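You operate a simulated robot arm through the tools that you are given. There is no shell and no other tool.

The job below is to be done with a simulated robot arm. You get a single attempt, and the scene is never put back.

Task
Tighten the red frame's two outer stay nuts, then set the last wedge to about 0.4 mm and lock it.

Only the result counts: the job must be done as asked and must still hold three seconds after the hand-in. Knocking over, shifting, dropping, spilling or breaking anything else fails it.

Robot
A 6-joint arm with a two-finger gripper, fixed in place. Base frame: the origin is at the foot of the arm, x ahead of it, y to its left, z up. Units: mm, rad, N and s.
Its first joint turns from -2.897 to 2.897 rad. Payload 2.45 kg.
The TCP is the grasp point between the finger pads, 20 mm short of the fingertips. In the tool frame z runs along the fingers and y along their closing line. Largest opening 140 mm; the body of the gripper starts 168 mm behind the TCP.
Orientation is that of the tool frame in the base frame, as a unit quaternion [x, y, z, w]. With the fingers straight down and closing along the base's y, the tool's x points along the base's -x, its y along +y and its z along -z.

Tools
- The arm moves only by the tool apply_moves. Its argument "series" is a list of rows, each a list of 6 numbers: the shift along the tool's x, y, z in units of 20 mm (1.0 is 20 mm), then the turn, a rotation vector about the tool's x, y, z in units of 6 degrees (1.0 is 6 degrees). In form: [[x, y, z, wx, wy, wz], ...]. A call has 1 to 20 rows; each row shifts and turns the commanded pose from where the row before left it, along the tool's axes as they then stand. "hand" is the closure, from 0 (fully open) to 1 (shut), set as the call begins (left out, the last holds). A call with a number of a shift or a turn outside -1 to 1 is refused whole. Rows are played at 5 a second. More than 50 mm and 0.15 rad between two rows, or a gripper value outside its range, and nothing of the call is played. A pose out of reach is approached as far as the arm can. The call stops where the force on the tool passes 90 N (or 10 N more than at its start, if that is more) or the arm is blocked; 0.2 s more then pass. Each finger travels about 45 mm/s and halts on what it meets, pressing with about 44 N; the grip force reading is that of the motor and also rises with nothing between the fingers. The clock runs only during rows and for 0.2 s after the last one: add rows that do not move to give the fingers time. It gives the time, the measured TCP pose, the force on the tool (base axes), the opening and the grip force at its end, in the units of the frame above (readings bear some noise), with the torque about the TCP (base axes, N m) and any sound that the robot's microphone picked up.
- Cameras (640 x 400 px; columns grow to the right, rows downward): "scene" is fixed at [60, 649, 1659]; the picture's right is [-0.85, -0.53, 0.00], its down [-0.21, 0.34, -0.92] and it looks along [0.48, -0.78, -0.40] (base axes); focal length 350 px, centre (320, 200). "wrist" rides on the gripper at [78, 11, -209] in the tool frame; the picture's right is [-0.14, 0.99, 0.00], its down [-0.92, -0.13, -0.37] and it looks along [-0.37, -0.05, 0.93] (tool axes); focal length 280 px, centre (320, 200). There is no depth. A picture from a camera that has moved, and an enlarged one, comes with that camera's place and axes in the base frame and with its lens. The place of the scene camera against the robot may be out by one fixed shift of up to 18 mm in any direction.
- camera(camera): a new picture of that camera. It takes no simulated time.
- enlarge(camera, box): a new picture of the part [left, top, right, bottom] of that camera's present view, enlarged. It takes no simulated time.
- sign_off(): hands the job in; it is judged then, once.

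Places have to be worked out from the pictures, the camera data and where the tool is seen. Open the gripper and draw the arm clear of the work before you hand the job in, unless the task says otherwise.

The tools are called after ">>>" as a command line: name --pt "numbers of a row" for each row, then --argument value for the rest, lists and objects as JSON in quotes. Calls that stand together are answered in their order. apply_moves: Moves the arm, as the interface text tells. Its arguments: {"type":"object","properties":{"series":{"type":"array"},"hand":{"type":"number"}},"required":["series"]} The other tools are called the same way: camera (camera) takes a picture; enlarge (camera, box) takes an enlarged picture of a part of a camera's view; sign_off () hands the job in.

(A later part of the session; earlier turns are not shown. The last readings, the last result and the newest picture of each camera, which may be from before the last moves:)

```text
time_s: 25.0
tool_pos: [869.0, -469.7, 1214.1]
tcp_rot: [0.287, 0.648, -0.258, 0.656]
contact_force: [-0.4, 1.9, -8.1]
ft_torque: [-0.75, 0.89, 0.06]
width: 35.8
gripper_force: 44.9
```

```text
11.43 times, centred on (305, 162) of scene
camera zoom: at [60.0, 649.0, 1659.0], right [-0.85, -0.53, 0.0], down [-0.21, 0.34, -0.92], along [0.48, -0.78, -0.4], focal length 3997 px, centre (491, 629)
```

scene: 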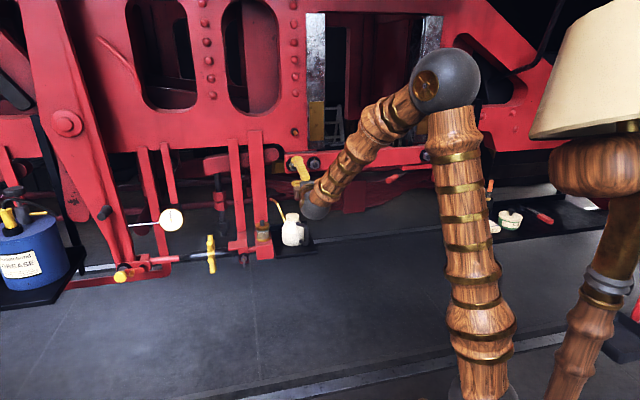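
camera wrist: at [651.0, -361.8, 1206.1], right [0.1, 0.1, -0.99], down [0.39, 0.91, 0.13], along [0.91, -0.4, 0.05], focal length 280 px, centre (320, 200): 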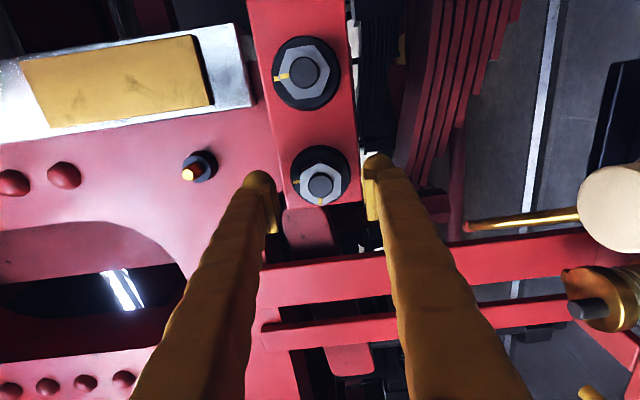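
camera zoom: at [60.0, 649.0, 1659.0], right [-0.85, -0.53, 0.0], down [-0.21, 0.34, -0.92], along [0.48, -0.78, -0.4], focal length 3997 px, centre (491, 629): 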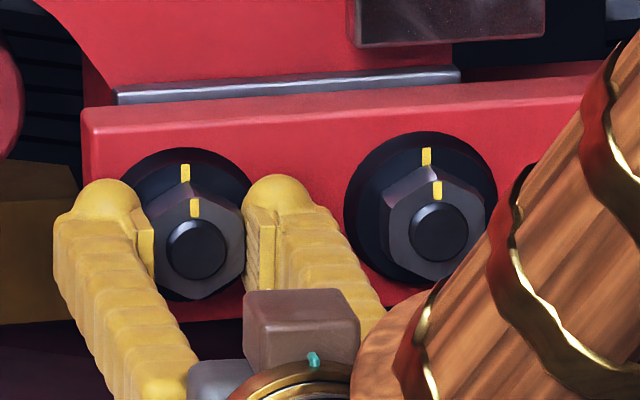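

A firm stop: torque rose to ~1.2 N·m while the nut stayed on its mark, so the left nut is seated. I back the tool off the 2.4°, open to 70 mm and withdraw 80 mm.

>>> apply_moves --pt "0 0 0 0 0 -0.4" --pt "0 0 0 0 0 0"

>>> apply_moves --pt "0 0 0 0 0 0" --pt "0 0 0 0 0 0" --pt "0 0 0 0 0 0" --pt "0 0 -0.5 0 0 0" --pt "0 0 -1 0 0 0" --pt "0 0 -1 0 0 0" --pt "0 0 -1 0 0 0" --pt "0 0 -0.8 0 0 0" --pt "0 0 0 0 0 0" --hand 0.5

>>> enlarge --camera "wrist" --box '[200, 100, 400, 240]'

>>> enlarge --camera "scene" --box '[270, 140, 340, 190]'

```text
time_s: 25.6
tool_pos: [868.7, -469.4, 1216.1]
tcp_rot: [0.272, 0.654, -0.271, 0.652]
contact_force: [-1.8, 1.9, -14.4]
ft_torque: [0.13, 0.13, -0.01]
width: 34.6
gripper_force: 44.8
```

```text
time_s: 27.6
tool_pos: [808.0, -409.3, 1215.6]
tcp_rot: [0.274, 0.653, -0.272, 0.651]
contact_force: [0.1, 0.0, 0.3]
ft_torque: [-0.04, 0.02, -0.04]
width: 69.9
gripper_force: 0.1
```

```text
2.86 times, centred on (300, 170) of wrist
camera zoom: at [667.8, -254.4, 1139.0], right [0.7, 0.7, 0.14], down [-0.35, 0.17, 0.92], along [0.62, -0.7, 0.36], focal length 801 px, centre (377, 286)
```

zoom: 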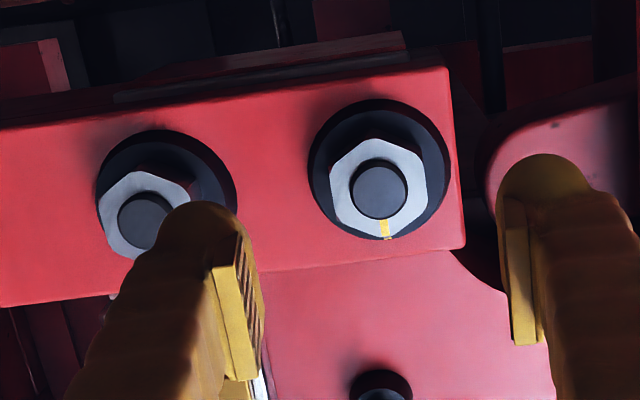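

```text
8.00 times, centred on (305, 165) of scene
camera zoom: at [60.0, 649.0, 1659.0], right [-0.85, -0.53, 0.0], down [-0.21, 0.34, -0.92], along [0.48, -0.78, -0.4], focal length 2798 px, centre (440, 480)
```

zoom: 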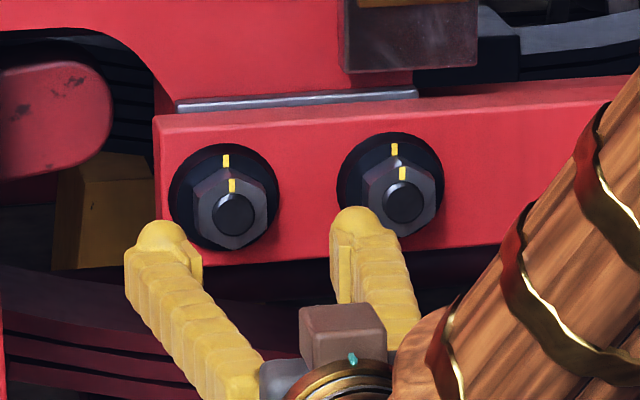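

The left nut stays on its mark. I now fold the tool down (to ~30° from vertical) in front of the bar before travelling right along the frame.

>>> apply_moves --pt "0 0 0 0 1 0" --pt "0 0 0 0 1 0" --pt "0 0 0 0 1 0" --pt "0 0 0 0 1 0" --pt "0 0 0 0 1 0" --pt "0 0 0 0 1 0" --pt "0 0 0 0 1 0" --pt "0 0 0 0 1 0" --pt "0 0 0 0 1 0" --pt "0 0 0 0 1 0" --pt "0 0 0 0 0 0"

>>> apply_moves --pt "0 -1 0 0 0 0" --pt "0 -1 0 0 0 0" --pt "0 -1 0 0 0 0" --pt "0 -1 0 0 0 0" --pt "0 -1 0 0 0 0" --pt "0 -1 0 0 0 0" --pt "0 -1 0 0 0 0" --pt "0 -1 0 0 0 0" --pt "0 -1 0 0 0 0" --pt "0 -1 0 0 0 0" --pt "0 -1 0 0 0 0" --pt "0 -1 0 0 0 0" --pt "0 -1 0 0 0 0" --pt "0 -1 0 0 0 0" --pt "0 0 0 0 0 0"

>>> camera --camera "wrist"

>>> camera --camera "scene"

```text
time_s: 30.0
tool_pos: [808.4, -408.8, 1216.2]
tcp_rot: [0.372, 0.892, -0.098, 0.238]
contact_force: [-0.5, 0.1, -0.9]
ft_torque: [-0.02, -0.02, -0.01]
width: 70.1
gripper_force: 0.1
```

```text
time_s: 33.2
tool_pos: [609.4, -606.2, 1215.8]
tcp_rot: [0.372, 0.892, -0.098, 0.238]
contact_force: [0.4, 0.2, -0.1]
ft_torque: [0.04, 0.02, 0.06]
width: 70.2
gripper_force: 0.1
```

```text
taken
camera wrist: at [496.4, -478.2, 1359.5], right [0.79, 0.61, 0.07], down [0.34, -0.53, 0.78], along [0.51, -0.59, -0.62], focal length 280 px, centre (320, 200)
```

wrist: 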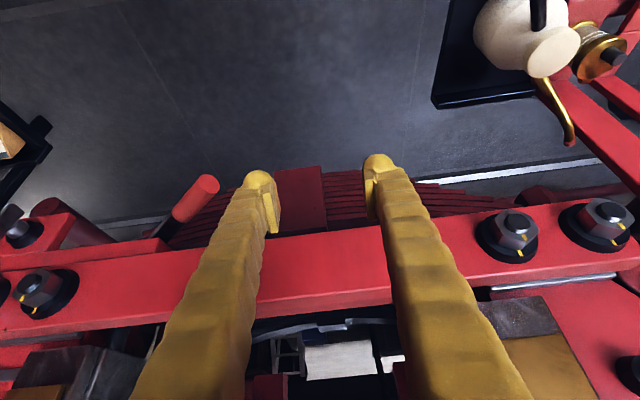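

```text
taken
```

scene: 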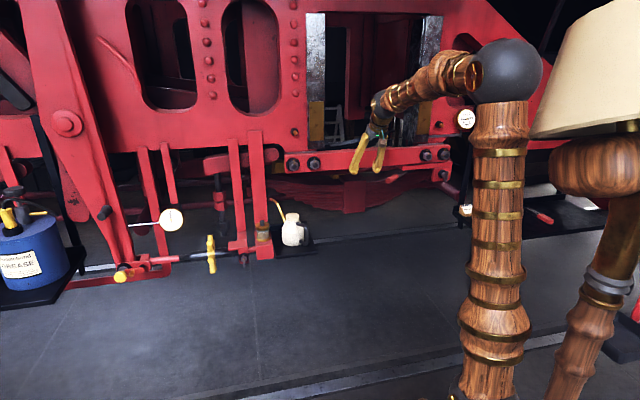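

Everything is clear; I keep moving right along the bar in two legs, checking in between.

>>> apply_moves --pt "0 -1 0 0 0 0" --pt "0 -1 0 0 0 0" --pt "0 -1 0 0 0 0" --pt "0 -1 0 0 0 0" --pt "0 -1 0 0 0 0" --pt "0 -1 0 0 0 0" --pt "0 -1 0 0 0 0" --pt "0 -1 0 0 0 0" --pt "0 -1 0 0 0 0" --pt "0 -1 0 0 0 0" --pt "0 -1 0 0 0 0" --pt "0 0 0 0 0 0"

>>> camera --camera "wrist"

>>> camera --camera "scene"

```text
time_s: 35.8
tool_pos: [453.1, -760.9, 1214.7]
tcp_rot: [0.371, 0.892, -0.099, 0.239]
contact_force: [0.1, 0.9, 0.4]
ft_torque: [0.01, 0.03, 0.0]
width: 69.8
gripper_force: 0.0
```

```text
taken
camera wrist: at [339.1, -632.9, 1357.9], right [0.79, 0.61, 0.07], down [0.34, -0.53, 0.78], along [0.51, -0.59, -0.62], focal length 280 px, centre (320, 200)
```

wrist: 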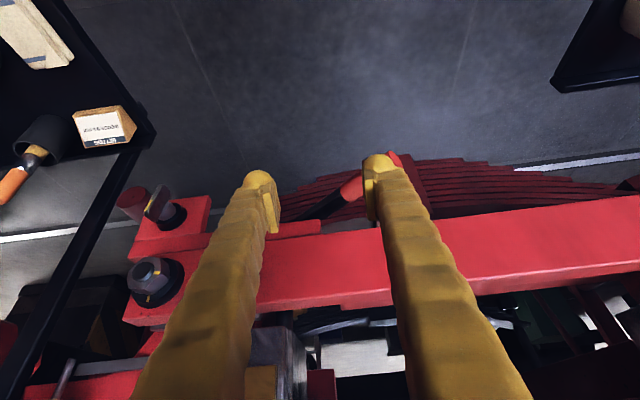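

```text
taken
```

scene: 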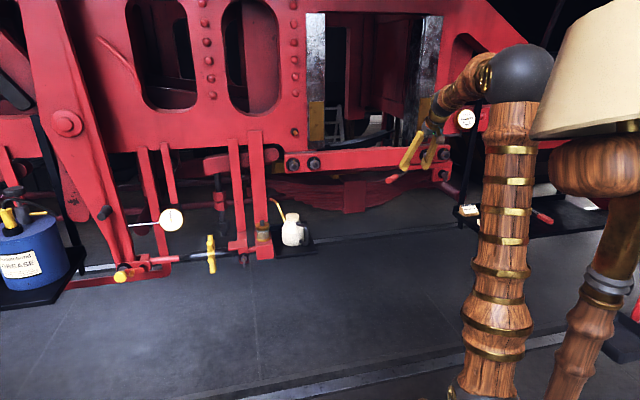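

The right outer nut computes to about [374, -966, 1216], so the bar lies at 45° as assumed. I move the remaining ~200 mm right, narrow the opening to 56 mm, and roll the tool +90° for the vertical grip on this nut.

>>> apply_moves --pt "0 -1 0 0 0 0" --pt "0 -1 0 0 0 0" --pt "0 -1 0 0 0 0" --pt "0 -1 0 0 0 0" --pt "0 -1 0 0 0 0" --pt "0 -1 0 0 0 0" --pt "0 -1 0 0 0 0" --pt "0 -1 0 0 0 0" --pt "0 -1 0 0 0 0" --pt "0 0 0 0 0 0" --hand 0.6

>>> apply_moves --pt "0 0 0 0 0 1" --pt "0 0 0 0 0 1" --pt "0 0 0 0 0 1" --pt "0 0 0 0 0 1" --pt "0 0 0 0 0 1" --pt "0 0 0 0 0 1" --pt "0 0 0 0 0 1" --pt "0 0 0 0 0 1" --pt "0 0 0 0 0 1" --pt "0 0 0 0 0 1" --pt "0 0 0 0 0 1" --pt "0 0 0 0 0 1" --pt "0 0 0 0 0 1" --pt "0 0 0 0 0 1" --pt "0 0 0 0 0 1" --pt "0 0 0 0 0 0"

>>> camera --camera "wrist"

>>> camera --camera "scene"

```text
time_s: 38.0
tool_pos: [324.1, -887.9, 1214.2]
tcp_rot: [0.372, 0.892, -0.099, 0.237]
contact_force: [0.1, -0.6, 0.2]
ft_torque: [0.01, -0.01, 0.02]
width: 55.9
gripper_force: 0.1
```

```text
time_s: 41.4
tool_pos: [325.0, -887.4, 1217.4]
tcp_rot: [0.894, 0.367, 0.098, 0.237]
contact_force: [0.6, -0.6, -0.5]
ft_torque: [0.01, 0.0, 0.0]
width: 56.1
gripper_force: 0.0
```

```text
taken
camera wrist: at [314.1, -767.4, 1403.2], right [0.51, -0.71, 0.49], down [-0.86, -0.44, 0.25], along [0.04, -0.55, -0.83], focal length 280 px, centre (320, 200)
```

wrist: 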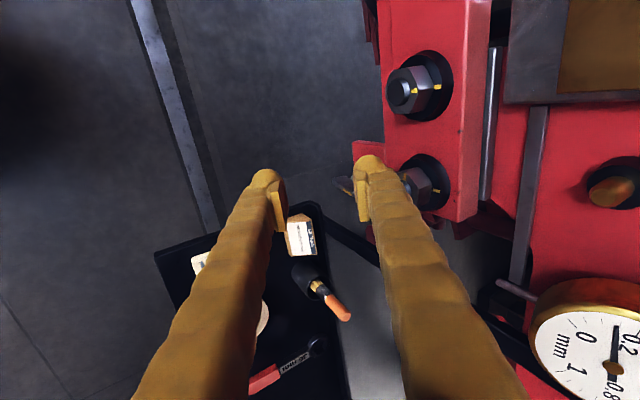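

```text
taken
```

scene: 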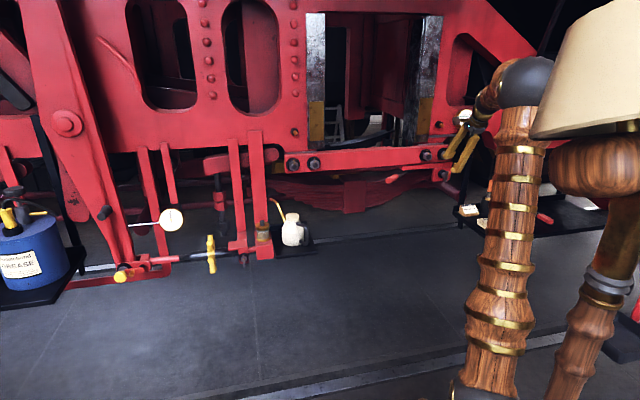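

The roll succeeded. I pitch the tool up toward horizontal here in two stages.

>>> apply_moves --pt "0 0 0 -1 0 0" --pt "0 0 0 -1 0 0" --pt "0 0 0 -1 0 0" --pt "0 0 0 -1 0 0" --pt "0 0 0 -1 0 0" --pt "0 0 0 0 0 0"

>>> apply_moves --pt "0 0 0 -1 0 0" --pt "0 0 0 -1 0 0" --pt "0 0 0 -1 0 0" --pt "0 0 0 -1 0 0" --pt "0 0 0 -1 0 0" --pt "0 0 0 0 0 0"

>>> camera --camera "wrist"

>>> camera --camera "scene"

```text
time_s: 42.8
tool_pos: [324.5, -888.9, 1216.3]
tcp_rot: [0.802, 0.329, 0.191, 0.461]
contact_force: [0.4, 0.6, -0.1]
ft_torque: [0.01, 0.04, -0.01]
width: 56.2
gripper_force: 0.1
```

```text
time_s: 44.2
tool_pos: [325.2, -888.4, 1215.7]
tcp_rot: [0.655, 0.27, 0.269, 0.653]
contact_force: [-0.5, -0.8, 0.2]
ft_torque: [0.02, -0.01, -0.02]
width: 56.0
gripper_force: 0.1
```

```text
taken
camera wrist: at [234.0, -686.4, 1227.1], right [-0.1, -0.1, 0.99], down [-0.91, -0.39, -0.13], along [0.4, -0.92, -0.05], focal length 280 px, centre (320, 200)
```

wrist: 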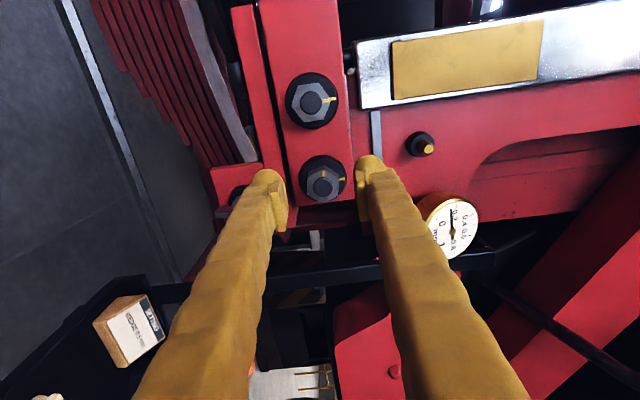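

```text
taken
```

scene: 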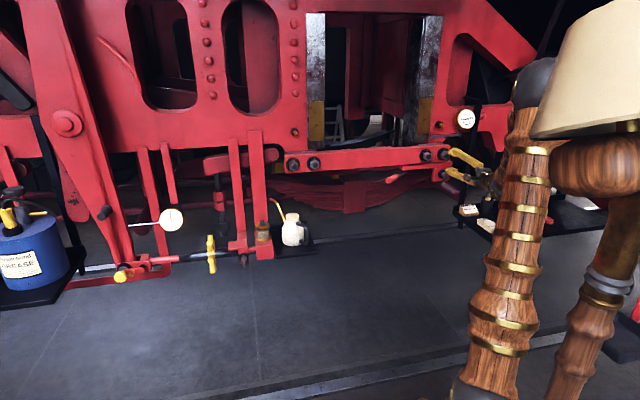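

Now horizontal at the right end. I zoom on the right outer nut for its offset and mark.

>>> enlarge --camera "wrist" --box '[240, 60, 400, 220]'

>>> enlarge --camera "scene" --box '[400, 130, 500, 200]'

```text
2.50 times, centred on (320, 140) of wrist
camera zoom: at [234.0, -686.4, 1227.1], right [-0.1, -0.1, 0.99], down [-0.91, -0.39, -0.13], along [0.4, -0.92, -0.05], focal length 701 px, centre (320, 350)
```

zoom: 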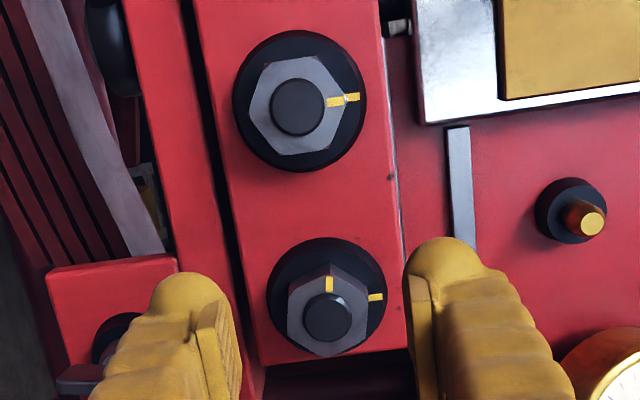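

```text
5.71 times, centred on (450, 165) of scene
camera zoom: at [60.0, 649.0, 1659.0], right [-0.85, -0.53, 0.0], down [-0.21, 0.34, -0.92], along [0.48, -0.78, -0.4], focal length 1998 px, centre (-423, 400)
```

zoom: 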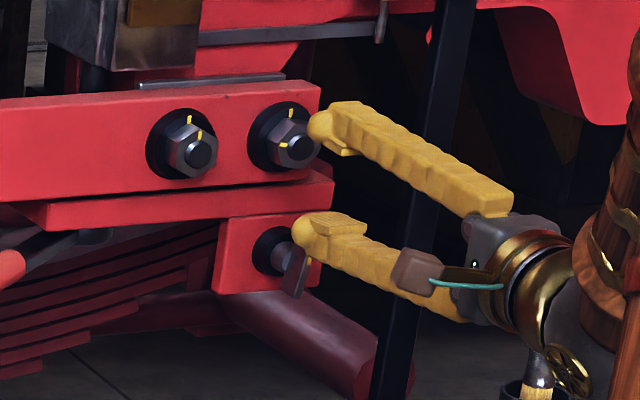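

The nut is ~24 mm right of the tool axis and ~88 mm ahead, centred vertically. I shift right and advance 66 mm, then re-check.

>>> apply_moves --pt "-0.6 0.01 0 0 0 0" --pt "-0.58 0 0.3 0 0 0" --pt "0 0 1 0 0 0" --pt "0 0 1 0 0 0" --pt "0 0 1 0 0 0" --pt "0 0 0 0 0 0"

>>> enlarge --camera "wrist" --box '[240, 130, 400, 230]'

>>> enlarge --camera "scene" --box '[410, 130, 480, 190]'

```text
time_s: 45.6
tool_pos: [356.7, -953.2, 1214.4]
tcp_rot: [0.655, 0.269, 0.27, 0.653]
contact_force: [0.6, 0.2, 0.7]
ft_torque: [-0.02, 0.01, 0.0]
width: 56.1
gripper_force: 0.1
```

```text
4.00 times, centred on (320, 180) of wrist
camera zoom: at [263.8, -750.0, 1227.2], right [-0.1, -0.1, 0.99], down [-0.91, -0.39, -0.13], along [0.4, -0.92, -0.05], focal length 1122 px, centre (320, 280)
```

zoom: 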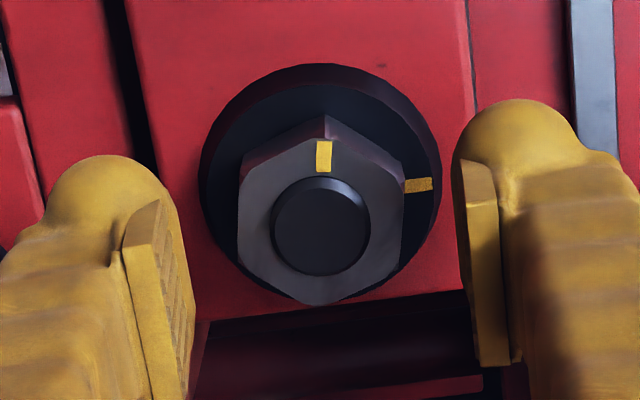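

```text
6.67 times, centred on (445, 160) of scene
camera zoom: at [60.0, 649.0, 1659.0], right [-0.85, -0.53, 0.0], down [-0.21, 0.34, -0.92], along [0.48, -0.78, -0.4], focal length 2332 px, centre (-513, 467)
```

zoom: 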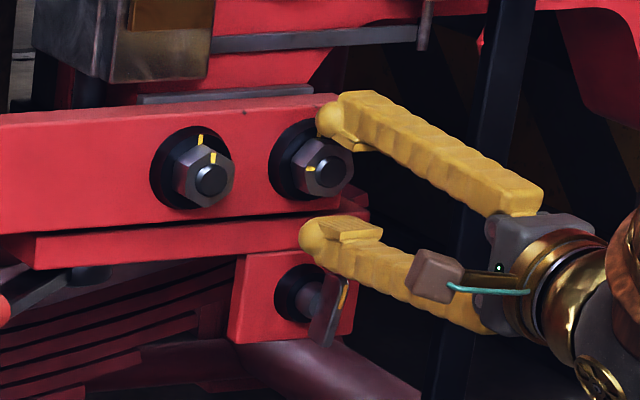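

Same picture geometry as the left nut just before gripping, so it is centred. I advance the last 20 mm and close.

>>> apply_moves --pt "0 0 0.5 0 0 0" --pt "0 0 0.5 0 0 0" --pt "0 0 0 0 0 0"

>>> apply_moves --pt "0 0 0 0 0 0" --pt "0 0 0 0 0 0" --pt "0 0 0 0 0 0" --pt "0 0 0 0 0 0" --hand 1.0

>>> enlarge --camera "wrist" --box '[240, 130, 400, 230]'

>>> enlarge --camera "scene" --box '[410, 130, 480, 190]'

```text
time_s: 46.4
tool_pos: [368.7, -964.9, 1216.0]
tcp_rot: [0.655, 0.27, 0.269, 0.652]
contact_force: [0.3, 0.6, 0.1]
ft_torque: [0.01, 0.01, 0.01]
width: 55.9
gripper_force: 0.1
```

```text
time_s: 47.4
tool_pos: [368.3, -965.6, 1215.0]
tcp_rot: [0.655, 0.269, 0.269, 0.653]
contact_force: [0.4, -0.9, -1.1]
ft_torque: [0.04, -0.01, -0.01]
width: 37.7
gripper_force: 44.9
```

```text
4.00 times, centred on (320, 180) of wrist
camera zoom: at [277.3, -763.7, 1227.3], right [-0.1, -0.1, 0.99], down [-0.91, -0.39, -0.13], along [0.4, -0.92, -0.05], focal length 1122 px, centre (320, 280)
```

zoom: 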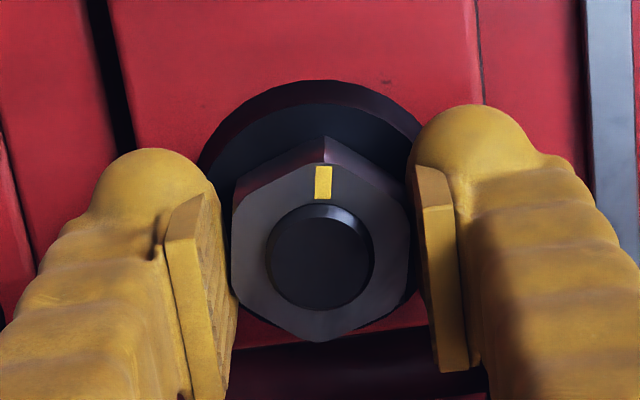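

```text
6.67 times, centred on (445, 160) of scene
camera zoom: at [60.0, 649.0, 1659.0], right [-0.85, -0.53, 0.0], down [-0.21, 0.34, -0.92], along [0.48, -0.78, -0.4], focal length 2332 px, centre (-513, 467)
```

zoom: 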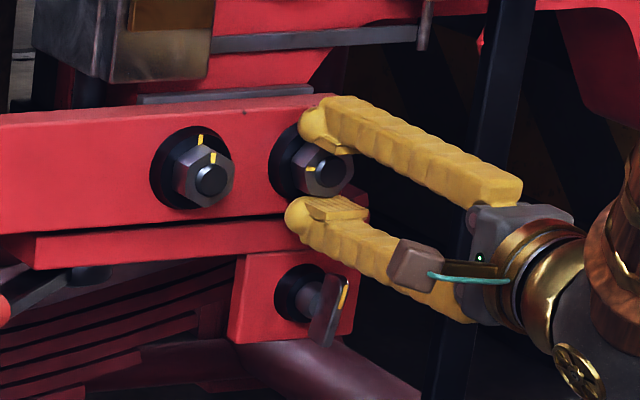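

Gripped at 37.7 mm, the same take-up as on the left. I turn clockwise in stages, watching side load.

>>> apply_moves --pt "0 0 0 0 0 1" --pt "0 0 0 0 0 1" --pt "0 0 0 0 0 1" --pt "0 0 0 0 0 1" --pt "0 0 0 0 0 1" --pt "0 0 0 0 0 0"

```text
time_s: 48.8
tool_pos: [370.1, -966.3, 1215.0]
tcp_rot: [0.702, 0.09, 0.429, 0.561]
contact_force: [-13.9, 11.3, 0.1]
ft_torque: [0.03, -0.02, -0.08]
width: 37.4
gripper_force: 44.8
```

>>> enlarge --camera "wrist" --box '[240, 130, 400, 230]'

>>> enlarge --camera "scene" --box '[410, 130, 480, 190]'

```text
4.00 times, centred on (320, 180) of wrist
camera zoom: at [266.6, -775.4, 1265.0], right [-0.44, -0.44, 0.79], down [-0.78, -0.25, -0.57], along [0.45, -0.86, -0.23], focal length 1122 px, centre (320, 280)
```

zoom: 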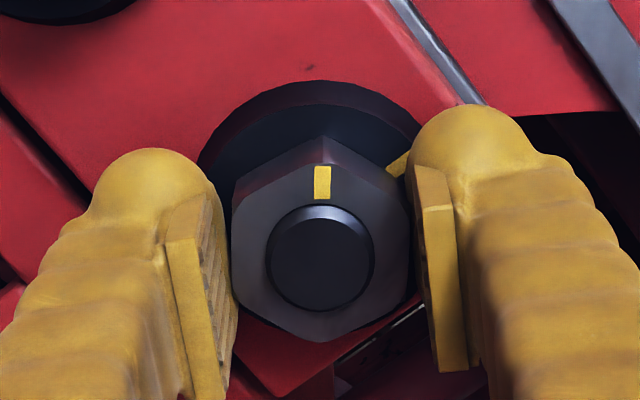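

```text
6.67 times, centred on (445, 160) of scene
camera zoom: at [60.0, 649.0, 1659.0], right [-0.85, -0.53, 0.0], down [-0.21, 0.34, -0.92], along [0.48, -0.78, -0.4], focal length 2332 px, centre (-513, 467)
```

zoom: 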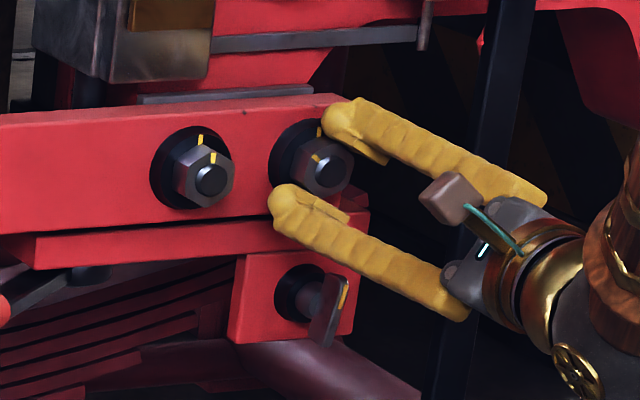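

The nut is following rigidly. I continue with another 5 steps.

>>> apply_moves --pt "0 0 0 0 0 1" --pt "0 0 0 0 0 1" --pt "0 0 0 0 0 1" --pt "0 0 0 0 0 1" --pt "0 0 0 0 0 1" --pt "0 0 0 0 0 0"

>>> enlarge --camera "scene" --box '[410, 130, 480, 190]'

>>> enlarge --camera "wrist" --box '[240, 130, 400, 230]'

```text
time_s: 50.2
tool_pos: [369.5, -965.0, 1215.6]
tcp_rot: [0.702, -0.095, 0.559, 0.431]
contact_force: [8.1, -7.5, 5.4]
ft_torque: [-0.03, -0.05, 0.03]
width: 35.0
gripper_force: 45.0
```

```text
6.67 times, centred on (445, 160) of scene
camera zoom: at [60.0, 649.0, 1659.0], right [-0.85, -0.53, 0.0], down [-0.21, 0.34, -0.92], along [0.48, -0.78, -0.4], focal length 2332 px, centre (-513, 467)
```

zoom: 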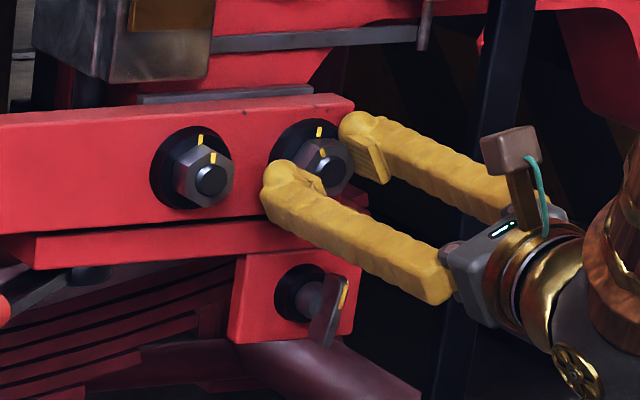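

```text
4.00 times, centred on (320, 180) of wrist
camera zoom: at [243.7, -798.5, 1289.9], right [-0.66, -0.65, 0.37], down [-0.51, 0.02, -0.86], along [0.56, -0.76, -0.34], focal length 1122 px, centre (320, 280)
```

zoom: 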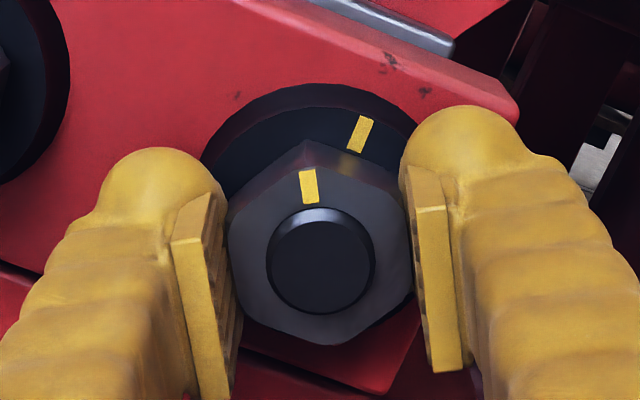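

The nut is now square in the pads, 30° from its mark. I finish the turn plus 2° to feel the seat.

>>> apply_moves --pt "0 0 0 0 0 1" --pt "0 0 0 0 0 1" --pt "0 0 0 0 0 1" --pt "0 0 0 0 0 1" --pt "0 0 0 0 0 1" --pt "0 0 0 0 0 0"

>>> enlarge --camera "scene" --box '[410, 130, 480, 190]'

>>> apply_moves --pt "0 0 0 0 0 0.4" --pt "0 0 0 0 0 0" --pt "0 0 0 0 0 0"

>>> enlarge --camera "wrist" --box '[240, 130, 400, 230]'

```text
time_s: 51.6
tool_pos: [369.6, -965.9, 1216.1]
tcp_rot: [0.653, -0.273, 0.652, 0.272]
contact_force: [12.5, -38.6, 7.2]
ft_torque: [-0.11, -0.05, 0.04]
width: 34.8
gripper_force: 44.8
```

```text
6.67 times, centred on (445, 160) of scene
camera zoom: at [60.0, 649.0, 1659.0], right [-0.85, -0.53, 0.0], down [-0.21, 0.34, -0.92], along [0.48, -0.78, -0.4], focal length 2332 px, centre (-513, 467)
```

zoom: 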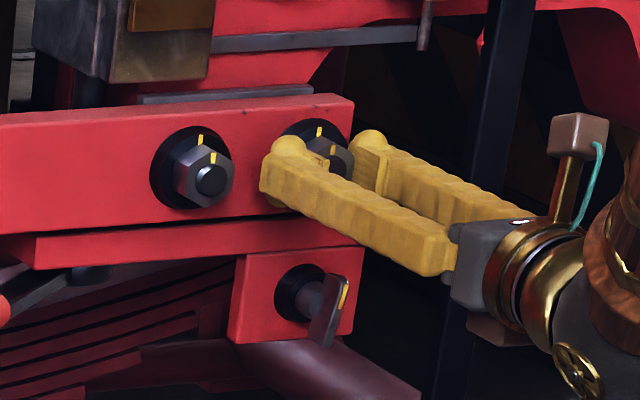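

```text
time_s: 52.4
tool_pos: [368.1, -965.4, 1215.7]
tcp_rot: [0.647, -0.287, 0.657, 0.258]
contact_force: [-1.5, -22.8, 9.2]
ft_torque: [-0.99, 0.74, -0.02]
width: 35.4
gripper_force: 45.1
```

```text
4.00 times, centred on (320, 180) of wrist
camera zoom: at [212.0, -828.8, 1294.3], right [-0.7, -0.69, -0.18], down [-0.14, 0.38, -0.91], along [0.7, -0.61, -0.36], focal length 1122 px, centre (320, 280)
```

zoom: 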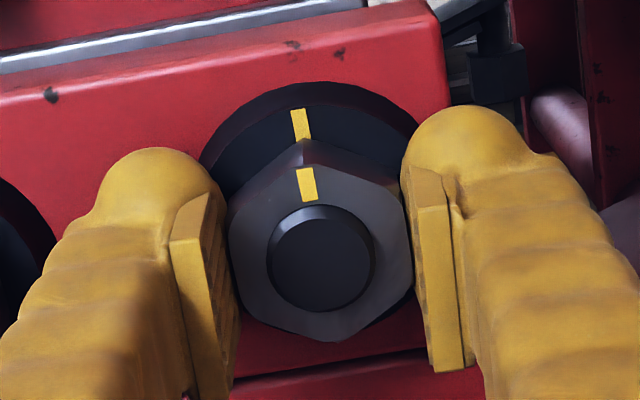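

The right nut is also seated on its mark (1.2 N·m reaction at the stop). I unload, open to 56 mm and withdraw 80 mm.

>>> apply_moves --pt "0 0 0 0 0 -0.4" --pt "0 0 0 0 0 0"

>>> apply_moves --pt "0 0 0 0 0 0" --pt "0 0 0 0 0 0" --pt "0 0 -0.5 0 0 0" --pt "0 0 -1 0 0 0" --pt "0 0 -1 0 0 0" --pt "0 0 -1 0 0 0" --pt "0 0 -1 0 0 0" --pt "0 0 0 0 0 0" --hand 0.6

>>> camera --camera "wrist"

>>> enlarge --camera "scene" --box '[370, 90, 500, 220]'

>>> enlarge --camera "scene" --box '[440, 100, 490, 135]'

```text
time_s: 53.0
tool_pos: [369.5, -966.1, 1215.5]
tcp_rot: [0.654, -0.273, 0.651, 0.271]
contact_force: [-3.9, -15.9, 2.3]
ft_torque: [-0.05, 0.0, -0.1]
width: 34.9
gripper_force: 45.1
```

```text
time_s: 54.8
tool_pos: [306.3, -902.1, 1216.1]
tcp_rot: [0.654, -0.273, 0.652, 0.271]
contact_force: [-0.7, 0.0, 0.1]
ft_torque: [0.03, 0.04, 0.0]
width: 55.9
gripper_force: 0.0
```

```text
taken
camera wrist: at [151.7, -763.1, 1295.0], right [-0.7, -0.7, -0.14], down [-0.17, 0.35, -0.92], along [0.69, -0.62, -0.37], focal length 280 px, centre (320, 200)
```

wrist: 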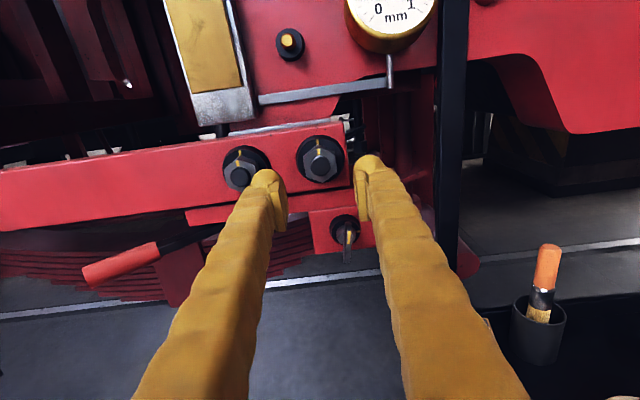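

```text
3.08 times, centred on (435, 155) of scene
camera zoom: at [60.0, 649.0, 1659.0], right [-0.85, -0.53, 0.0], down [-0.21, 0.34, -0.92], along [0.48, -0.78, -0.4], focal length 1076 px, centre (-34, 338)
```

zoom: 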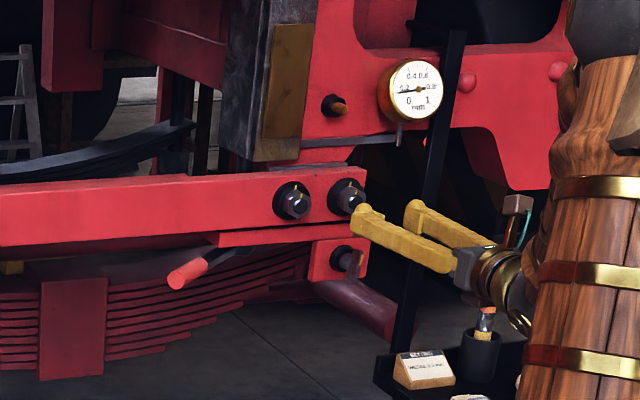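

```text
11.43 times, centred on (465, 118) of scene
camera zoom: at [60.0, 649.0, 1659.0], right [-0.85, -0.53, 0.0], down [-0.21, 0.34, -0.92], along [0.48, -0.78, -0.4], focal length 3997 px, centre (-1337, 1143)
```

zoom: 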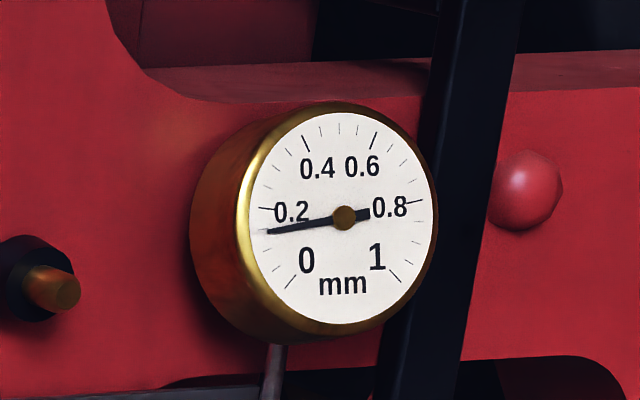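

Both outer nuts are on their marks; the dial reads about 0.14 mm. Next I study the wedge lever and the lock handle up close from here.

>>> enlarge --camera "wrist" --box '[60, 180, 260, 320]'

>>> enlarge --camera "wrist" --box '[300, 190, 390, 280]'

>>> enlarge --camera "scene" --box '[430, 160, 460, 190]'

>>> enlarge --camera "scene" --box '[380, 155, 430, 190]'

```text
2.86 times, centred on (160, 250) of wrist
camera zoom: at [151.7, -763.1, 1295.0], right [-0.7, -0.7, -0.14], down [-0.17, 0.35, -0.92], along [0.69, -0.62, -0.37], focal length 801 px, centre (777, 57)
```

zoom: 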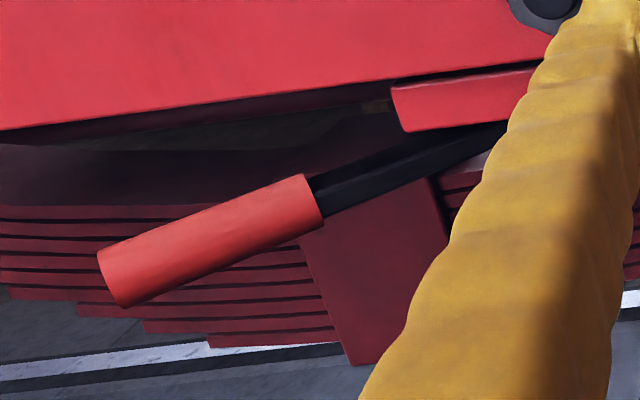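

```text
4.44 times, centred on (345, 235) of wrist
camera zoom: at [151.7, -763.1, 1295.0], right [-0.7, -0.7, -0.14], down [-0.17, 0.35, -0.92], along [0.69, -0.62, -0.37], focal length 1246 px, centre (209, 44)
```

zoom: 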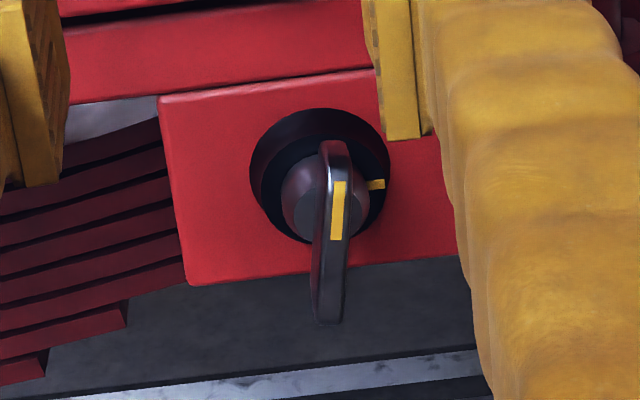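

```text
13.33 times, centred on (445, 175) of scene
camera zoom: at [60.0, 649.0, 1659.0], right [-0.85, -0.53, 0.0], down [-0.21, 0.34, -0.92], along [0.48, -0.78, -0.4], focal length 4663 px, centre (-1347, 533)
```

zoom: 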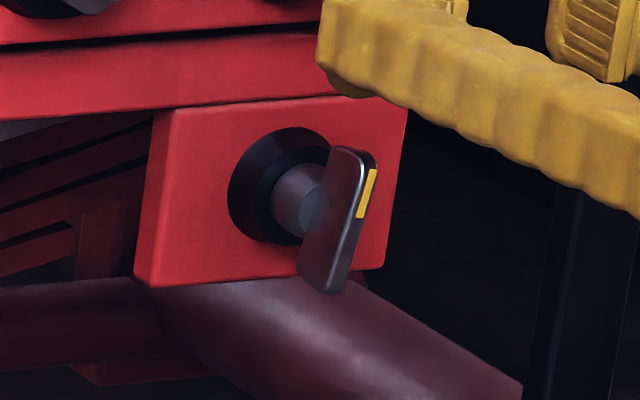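

```text
11.43 times, centred on (405, 172) of scene
camera zoom: at [60.0, 649.0, 1659.0], right [-0.85, -0.53, 0.0], down [-0.21, 0.34, -0.92], along [0.48, -0.78, -0.4], focal length 3997 px, centre (-651, 514)
```

zoom: 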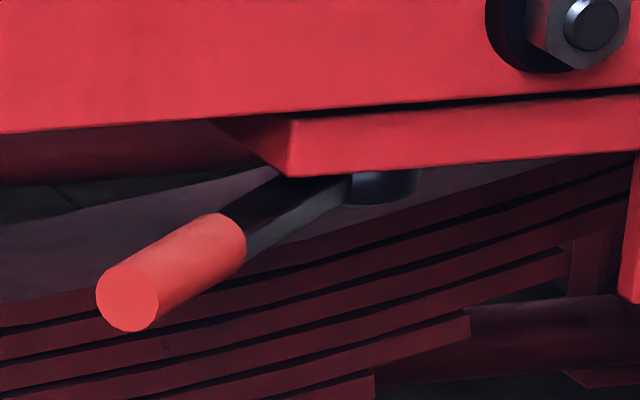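

The dial shows ~0.14 mm; the lock is a small upright plate handle whose mark must turn clockwise 90° to the washer mark at 3 o'clock. The lever handle lies horizontal from about [549, -820, 1126] to its tip [561, -744, 1125], pivoting on a vertical axis near [520, -890]. I fold the tool down again and roll it back so I can come at the handle from above.

>>> apply_moves --pt "0 0 0 0 -1 0" --pt "0 0 0 0 -1 0" --pt "0 0 0 0 -1 0" --pt "0 0 0 0 -1 0" --pt "0 0 0 0 -1 0" --pt "0 0 0 0 -1 0" --pt "0 0 0 0 -1 0" --pt "0 0 0 0 -1 0" --pt "0 0 0 0 -1 0" --pt "0 0 0 0 -1 0" --pt "0 0 0 0 0 0"

>>> apply_moves --pt "0 0 0 0 0 -1" --pt "0 0 0 0 0 -1" --pt "0 0 0 0 0 -1" --pt "0 0 0 0 0 -1" --pt "0 0 0 0 0 -1" --pt "0 0 0 0 0 -1" --pt "0 0 0 0 0 -1" --pt "0 0 0 0 0 -1" --pt "0 0 0 0 0 -1" --pt "0 0 0 0 0 -1" --pt "0 0 0 0 0 -1" --pt "0 0 0 0 0 -1" --pt "0 0 0 0 0 -1" --pt "0 0 0 0 0 -1" --pt "0 0 0 0 0 -1" --pt "0 0 0 0 0 0"

>>> apply_moves --pt "0 0 0 0 0 -1" --pt "0 0 0 0 0 -1" --pt "0 0 0 0 0 -1" --pt "0 0 0 0 0 -1" --pt "0 0 0 0 0 -1" --pt "0 0 0 0 0 -1" --pt "0 0 0 0 0 -1" --pt "0 0 0 0 0 -1" --pt "0 0 0 0 0 -1" --pt "0 0 0 0 0 -1" --pt "0 0 0 0 0 -1" --pt "0 0 0 0 0 -1" --pt "0 0 0 0 0 -1" --pt "0 0 0 0 0 -1" --pt "0 0 0 0 0 -1" --pt "0 0 0 0 0 0"

>>> camera --camera "wrist"

```text
time_s: 57.2
tool_pos: [306.6, -901.6, 1215.9]
tcp_rot: [0.892, -0.372, 0.237, 0.099]
contact_force: [-0.1, 0.4, -0.1]
ft_torque: [0.02, 0.02, 0.03]
width: 55.9
gripper_force: 0.1
```

```text
time_s: 60.6
tool_pos: [306.5, -901.3, 1216.2]
tcp_rot: [0.894, 0.367, 0.098, 0.238]
contact_force: [0.1, 0.4, 0.7]
ft_torque: [0.01, 0.01, -0.04]
width: 56.0
gripper_force: 0.1
```

```text
time_s: 64.0
tool_pos: [306.6, -901.5, 1215.8]
tcp_rot: [0.372, 0.892, -0.099, 0.237]
contact_force: [0.2, -0.3, 0.0]
ft_torque: [0.02, -0.01, -0.01]
width: 56.0
gripper_force: 0.0
```

```text
taken
camera wrist: at [192.9, -773.7, 1358.3], right [0.79, 0.61, 0.07], down [0.34, -0.53, 0.78], along [0.51, -0.59, -0.62], focal length 280 px, centre (320, 200)
```

wrist: 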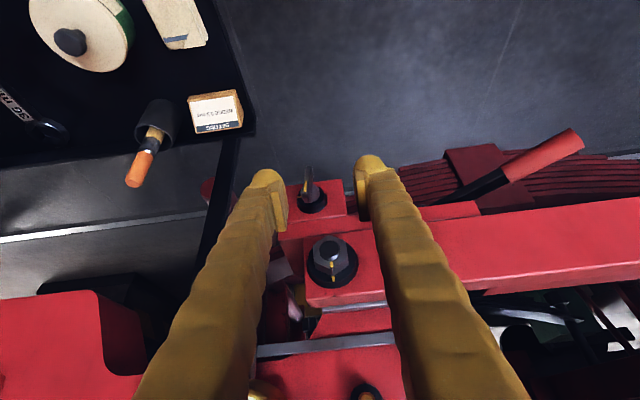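

Back to the folded pose at the right. I move 240 mm left so the camera sees the lever handle from nearby.

>>> apply_moves --pt "0 1 0 0 0 0" --pt "0 1 0 0 0 0" --pt "0 1 0 0 0 0" --pt "0 1 0 0 0 0" --pt "0 1 0 0 0 0" --pt "0 1 0 0 0 0" --pt "0 1 0 0 0 0" --pt "0 1 0 0 0 0" --pt "0 1 0 0 0 0" --pt "0 1 0 0 0 0" --pt "0 1 0 0 0 0" --pt "0 1 0 0 0 0" --pt "0 0 0 0 0 0"

>>> camera --camera "wrist"

>>> enlarge --camera "wrist" --box '[200, 120, 420, 260]'

```text
time_s: 66.8
tool_pos: [476.1, -733.2, 1216.5]
tcp_rot: [0.372, 0.892, -0.097, 0.238]
contact_force: [-0.1, 0.4, 0.6]
ft_torque: [0.0, 0.02, -0.01]
width: 56.0
gripper_force: 0.1
```

```text
taken
camera wrist: at [363.6, -604.2, 1359.4], right [0.79, 0.61, 0.07], down [0.34, -0.53, 0.78], along [0.51, -0.59, -0.62], focal length 280 px, centre (320, 200)
```

wrist: 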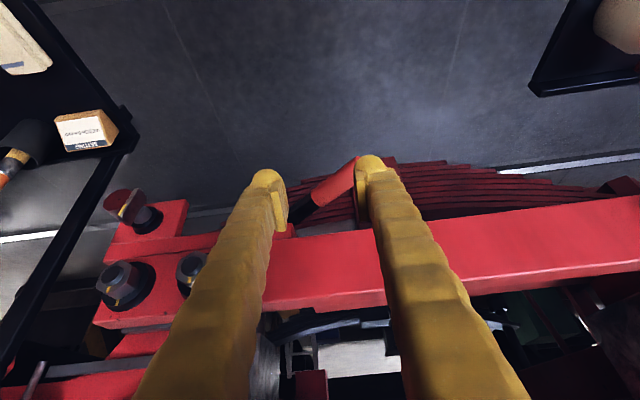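

```text
2.86 times, centred on (310, 190) of wrist
camera zoom: at [363.6, -604.2, 1359.4], right [0.79, 0.61, 0.07], down [0.34, -0.53, 0.78], along [0.51, -0.59, -0.62], focal length 801 px, centre (349, 229)
```

zoom: 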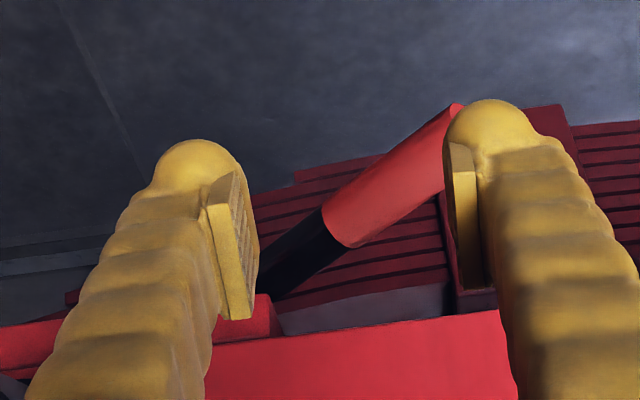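

The handle's base is near [550, -823, 1126] and its tip near [559, -743, 1125], i.e. it points almost along +y. I yaw the tool about 50° clockwise (seen from above) so its tilt plane lines up with the handle.

>>> apply_moves --pt "0 0 0 0.52 0 0.9" --pt "0 0 0 0.52 0 0.9" --pt "0 0 0 0.52 0 0.9" --pt "0 0 0 0.52 0 0.9" --pt "0 0 0 0.52 0 0.9" --pt "0 0 0 0.52 0 0.9" --pt "0 0 0 0.52 0 0.9" --pt "0 0 0 0.52 0 0.9" --pt "0 0 0 0 0 0"

>>> camera --camera "wrist"

>>> camera --camera "scene"

>>> enlarge --camera "scene" --box '[370, 150, 430, 190]'

```text
time_s: 68.8
tool_pos: [476.7, -731.7, 1216.4]
tcp_rot: [0.713, 0.652, -0.191, 0.173]
contact_force: [0.1, 0.0, 0.2]
ft_torque: [0.0, -0.02, 0.0]
width: 55.8
gripper_force: 0.0
```

```text
taken
camera wrist: at [503.5, -564.0, 1359.1], right [0.98, -0.21, 0.07], down [-0.18, -0.6, 0.78], along [-0.12, -0.77, -0.62], focal length 280 px, centre (320, 200)
```

wrist: 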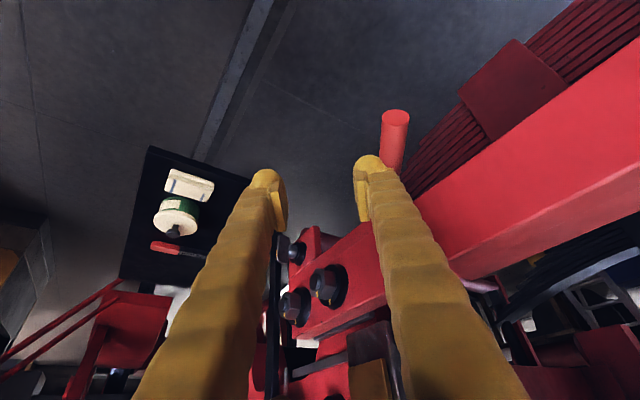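

```text
taken
```

scene: 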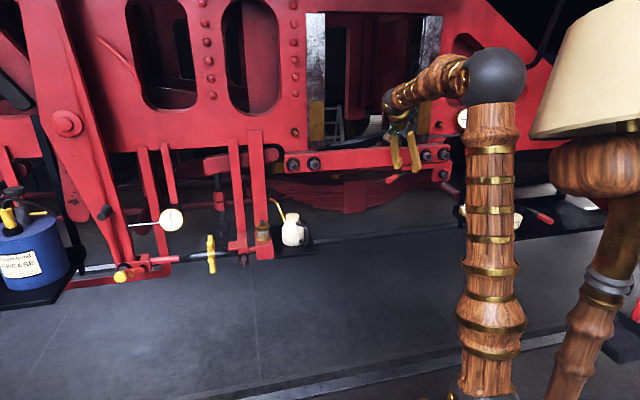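

```text
10.00 times, centred on (400, 170) of scene
camera zoom: at [60.0, 649.0, 1659.0], right [-0.85, -0.53, 0.0], down [-0.21, 0.34, -0.92], along [0.48, -0.78, -0.4], focal length 3497 px, centre (-480, 500)
```

zoom: 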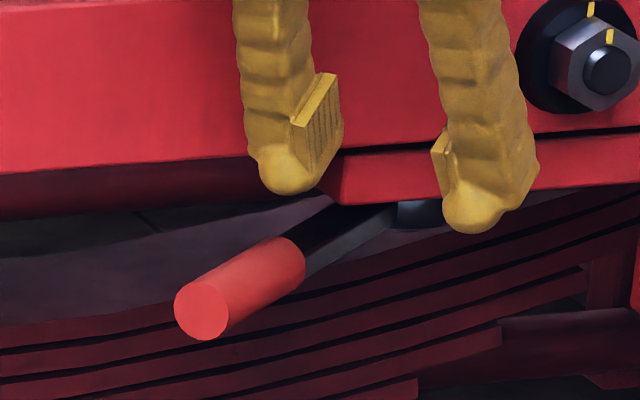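

The tool is aligned. I zoom on the handle in the wrist view and check that the dial is still visible to the scene camera.

>>> enlarge --camera "wrist" --box '[320, 80, 440, 180]'

>>> enlarge --camera "scene" --box '[440, 100, 490, 135]'

```text
4.00 times, centred on (380, 130) of wrist
camera zoom: at [503.5, -564.0, 1359.1], right [0.98, -0.21, 0.07], down [-0.18, -0.6, 0.78], along [-0.12, -0.77, -0.62], focal length 1122 px, centre (80, 480)
```

zoom: 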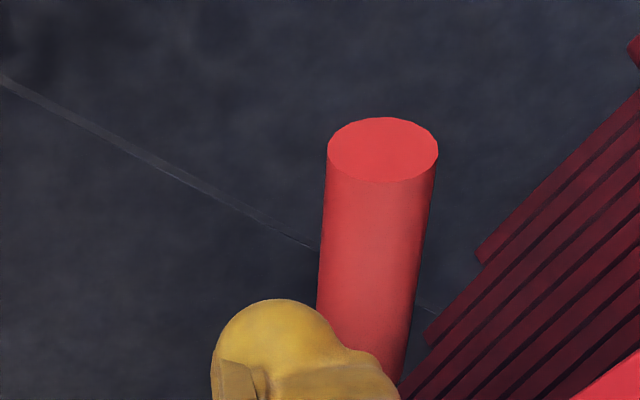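

```text
11.43 times, centred on (465, 118) of scene
camera zoom: at [60.0, 649.0, 1659.0], right [-0.85, -0.53, 0.0], down [-0.21, 0.34, -0.92], along [0.48, -0.78, -0.4], focal length 3997 px, centre (-1337, 1143)
```

zoom: 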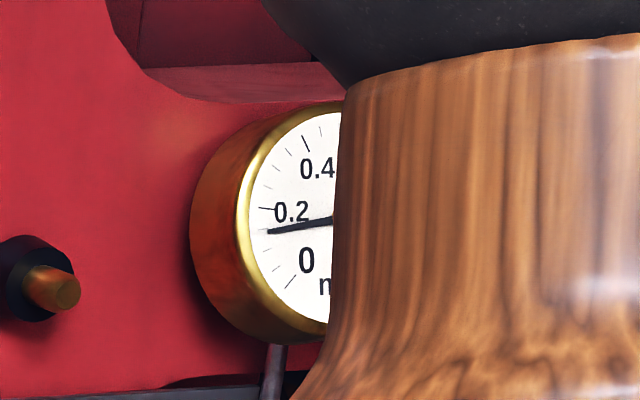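

The handle is ~27 mm thick and points at 85°, matching the tool yaw. I narrow the opening to 45 mm and move to a pre-grip point 70 mm above-outward of the handle near [559, -739, 1186].

>>> apply_moves --pt "0.155 0.83 0 0 0 0" --pt "0.155 0.83 0 0 0 0" --pt "0.155 0.83 0.4 0 0 0" --pt "0.155 0.83 0.45 0 0 0" --pt "0.155 0.83 0.45 0 0 0" --pt "0 0 0 0 0 0" --hand 0.68

>>> camera --camera "wrist"

>>> enlarge --camera "scene" --box '[370, 100, 490, 190]'

```text
time_s: 70.2
tool_pos: [559.3, -740.4, 1185.8]
tcp_rot: [0.713, 0.652, -0.191, 0.174]
contact_force: [0.4, 0.0, -0.2]
ft_torque: [0.01, -0.01, 0.0]
width: 45.0
gripper_force: 0.0
```

```text
taken
camera wrist: at [585.9, -571.1, 1328.1], right [0.98, -0.21, 0.07], down [-0.18, -0.6, 0.78], along [-0.12, -0.77, -0.62], focal length 280 px, centre (320, 200)
```

wrist: 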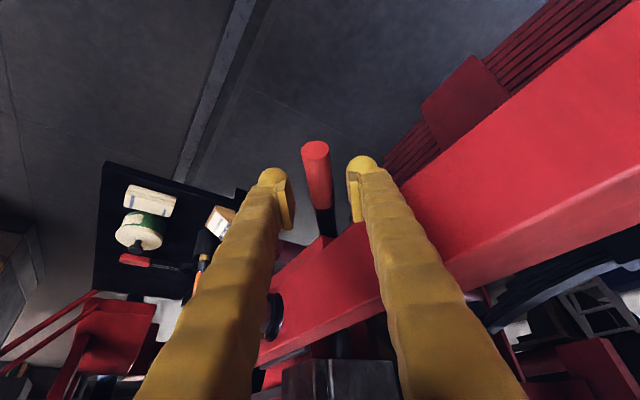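

```text
4.44 times, centred on (430, 145) of scene
camera zoom: at [60.0, 649.0, 1659.0], right [-0.85, -0.53, 0.0], down [-0.21, 0.34, -0.92], along [0.48, -0.78, -0.4], focal length 1554 px, centre (-169, 444)
```

zoom: 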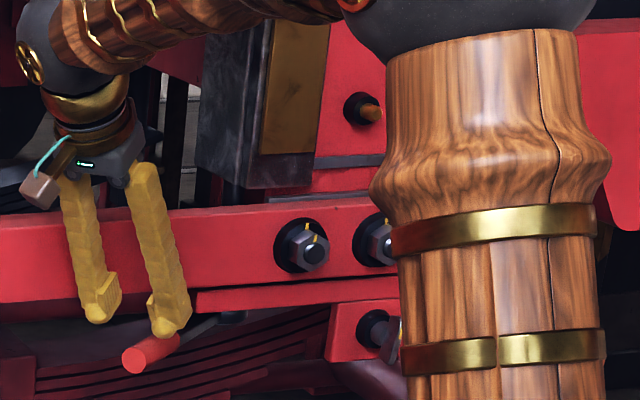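

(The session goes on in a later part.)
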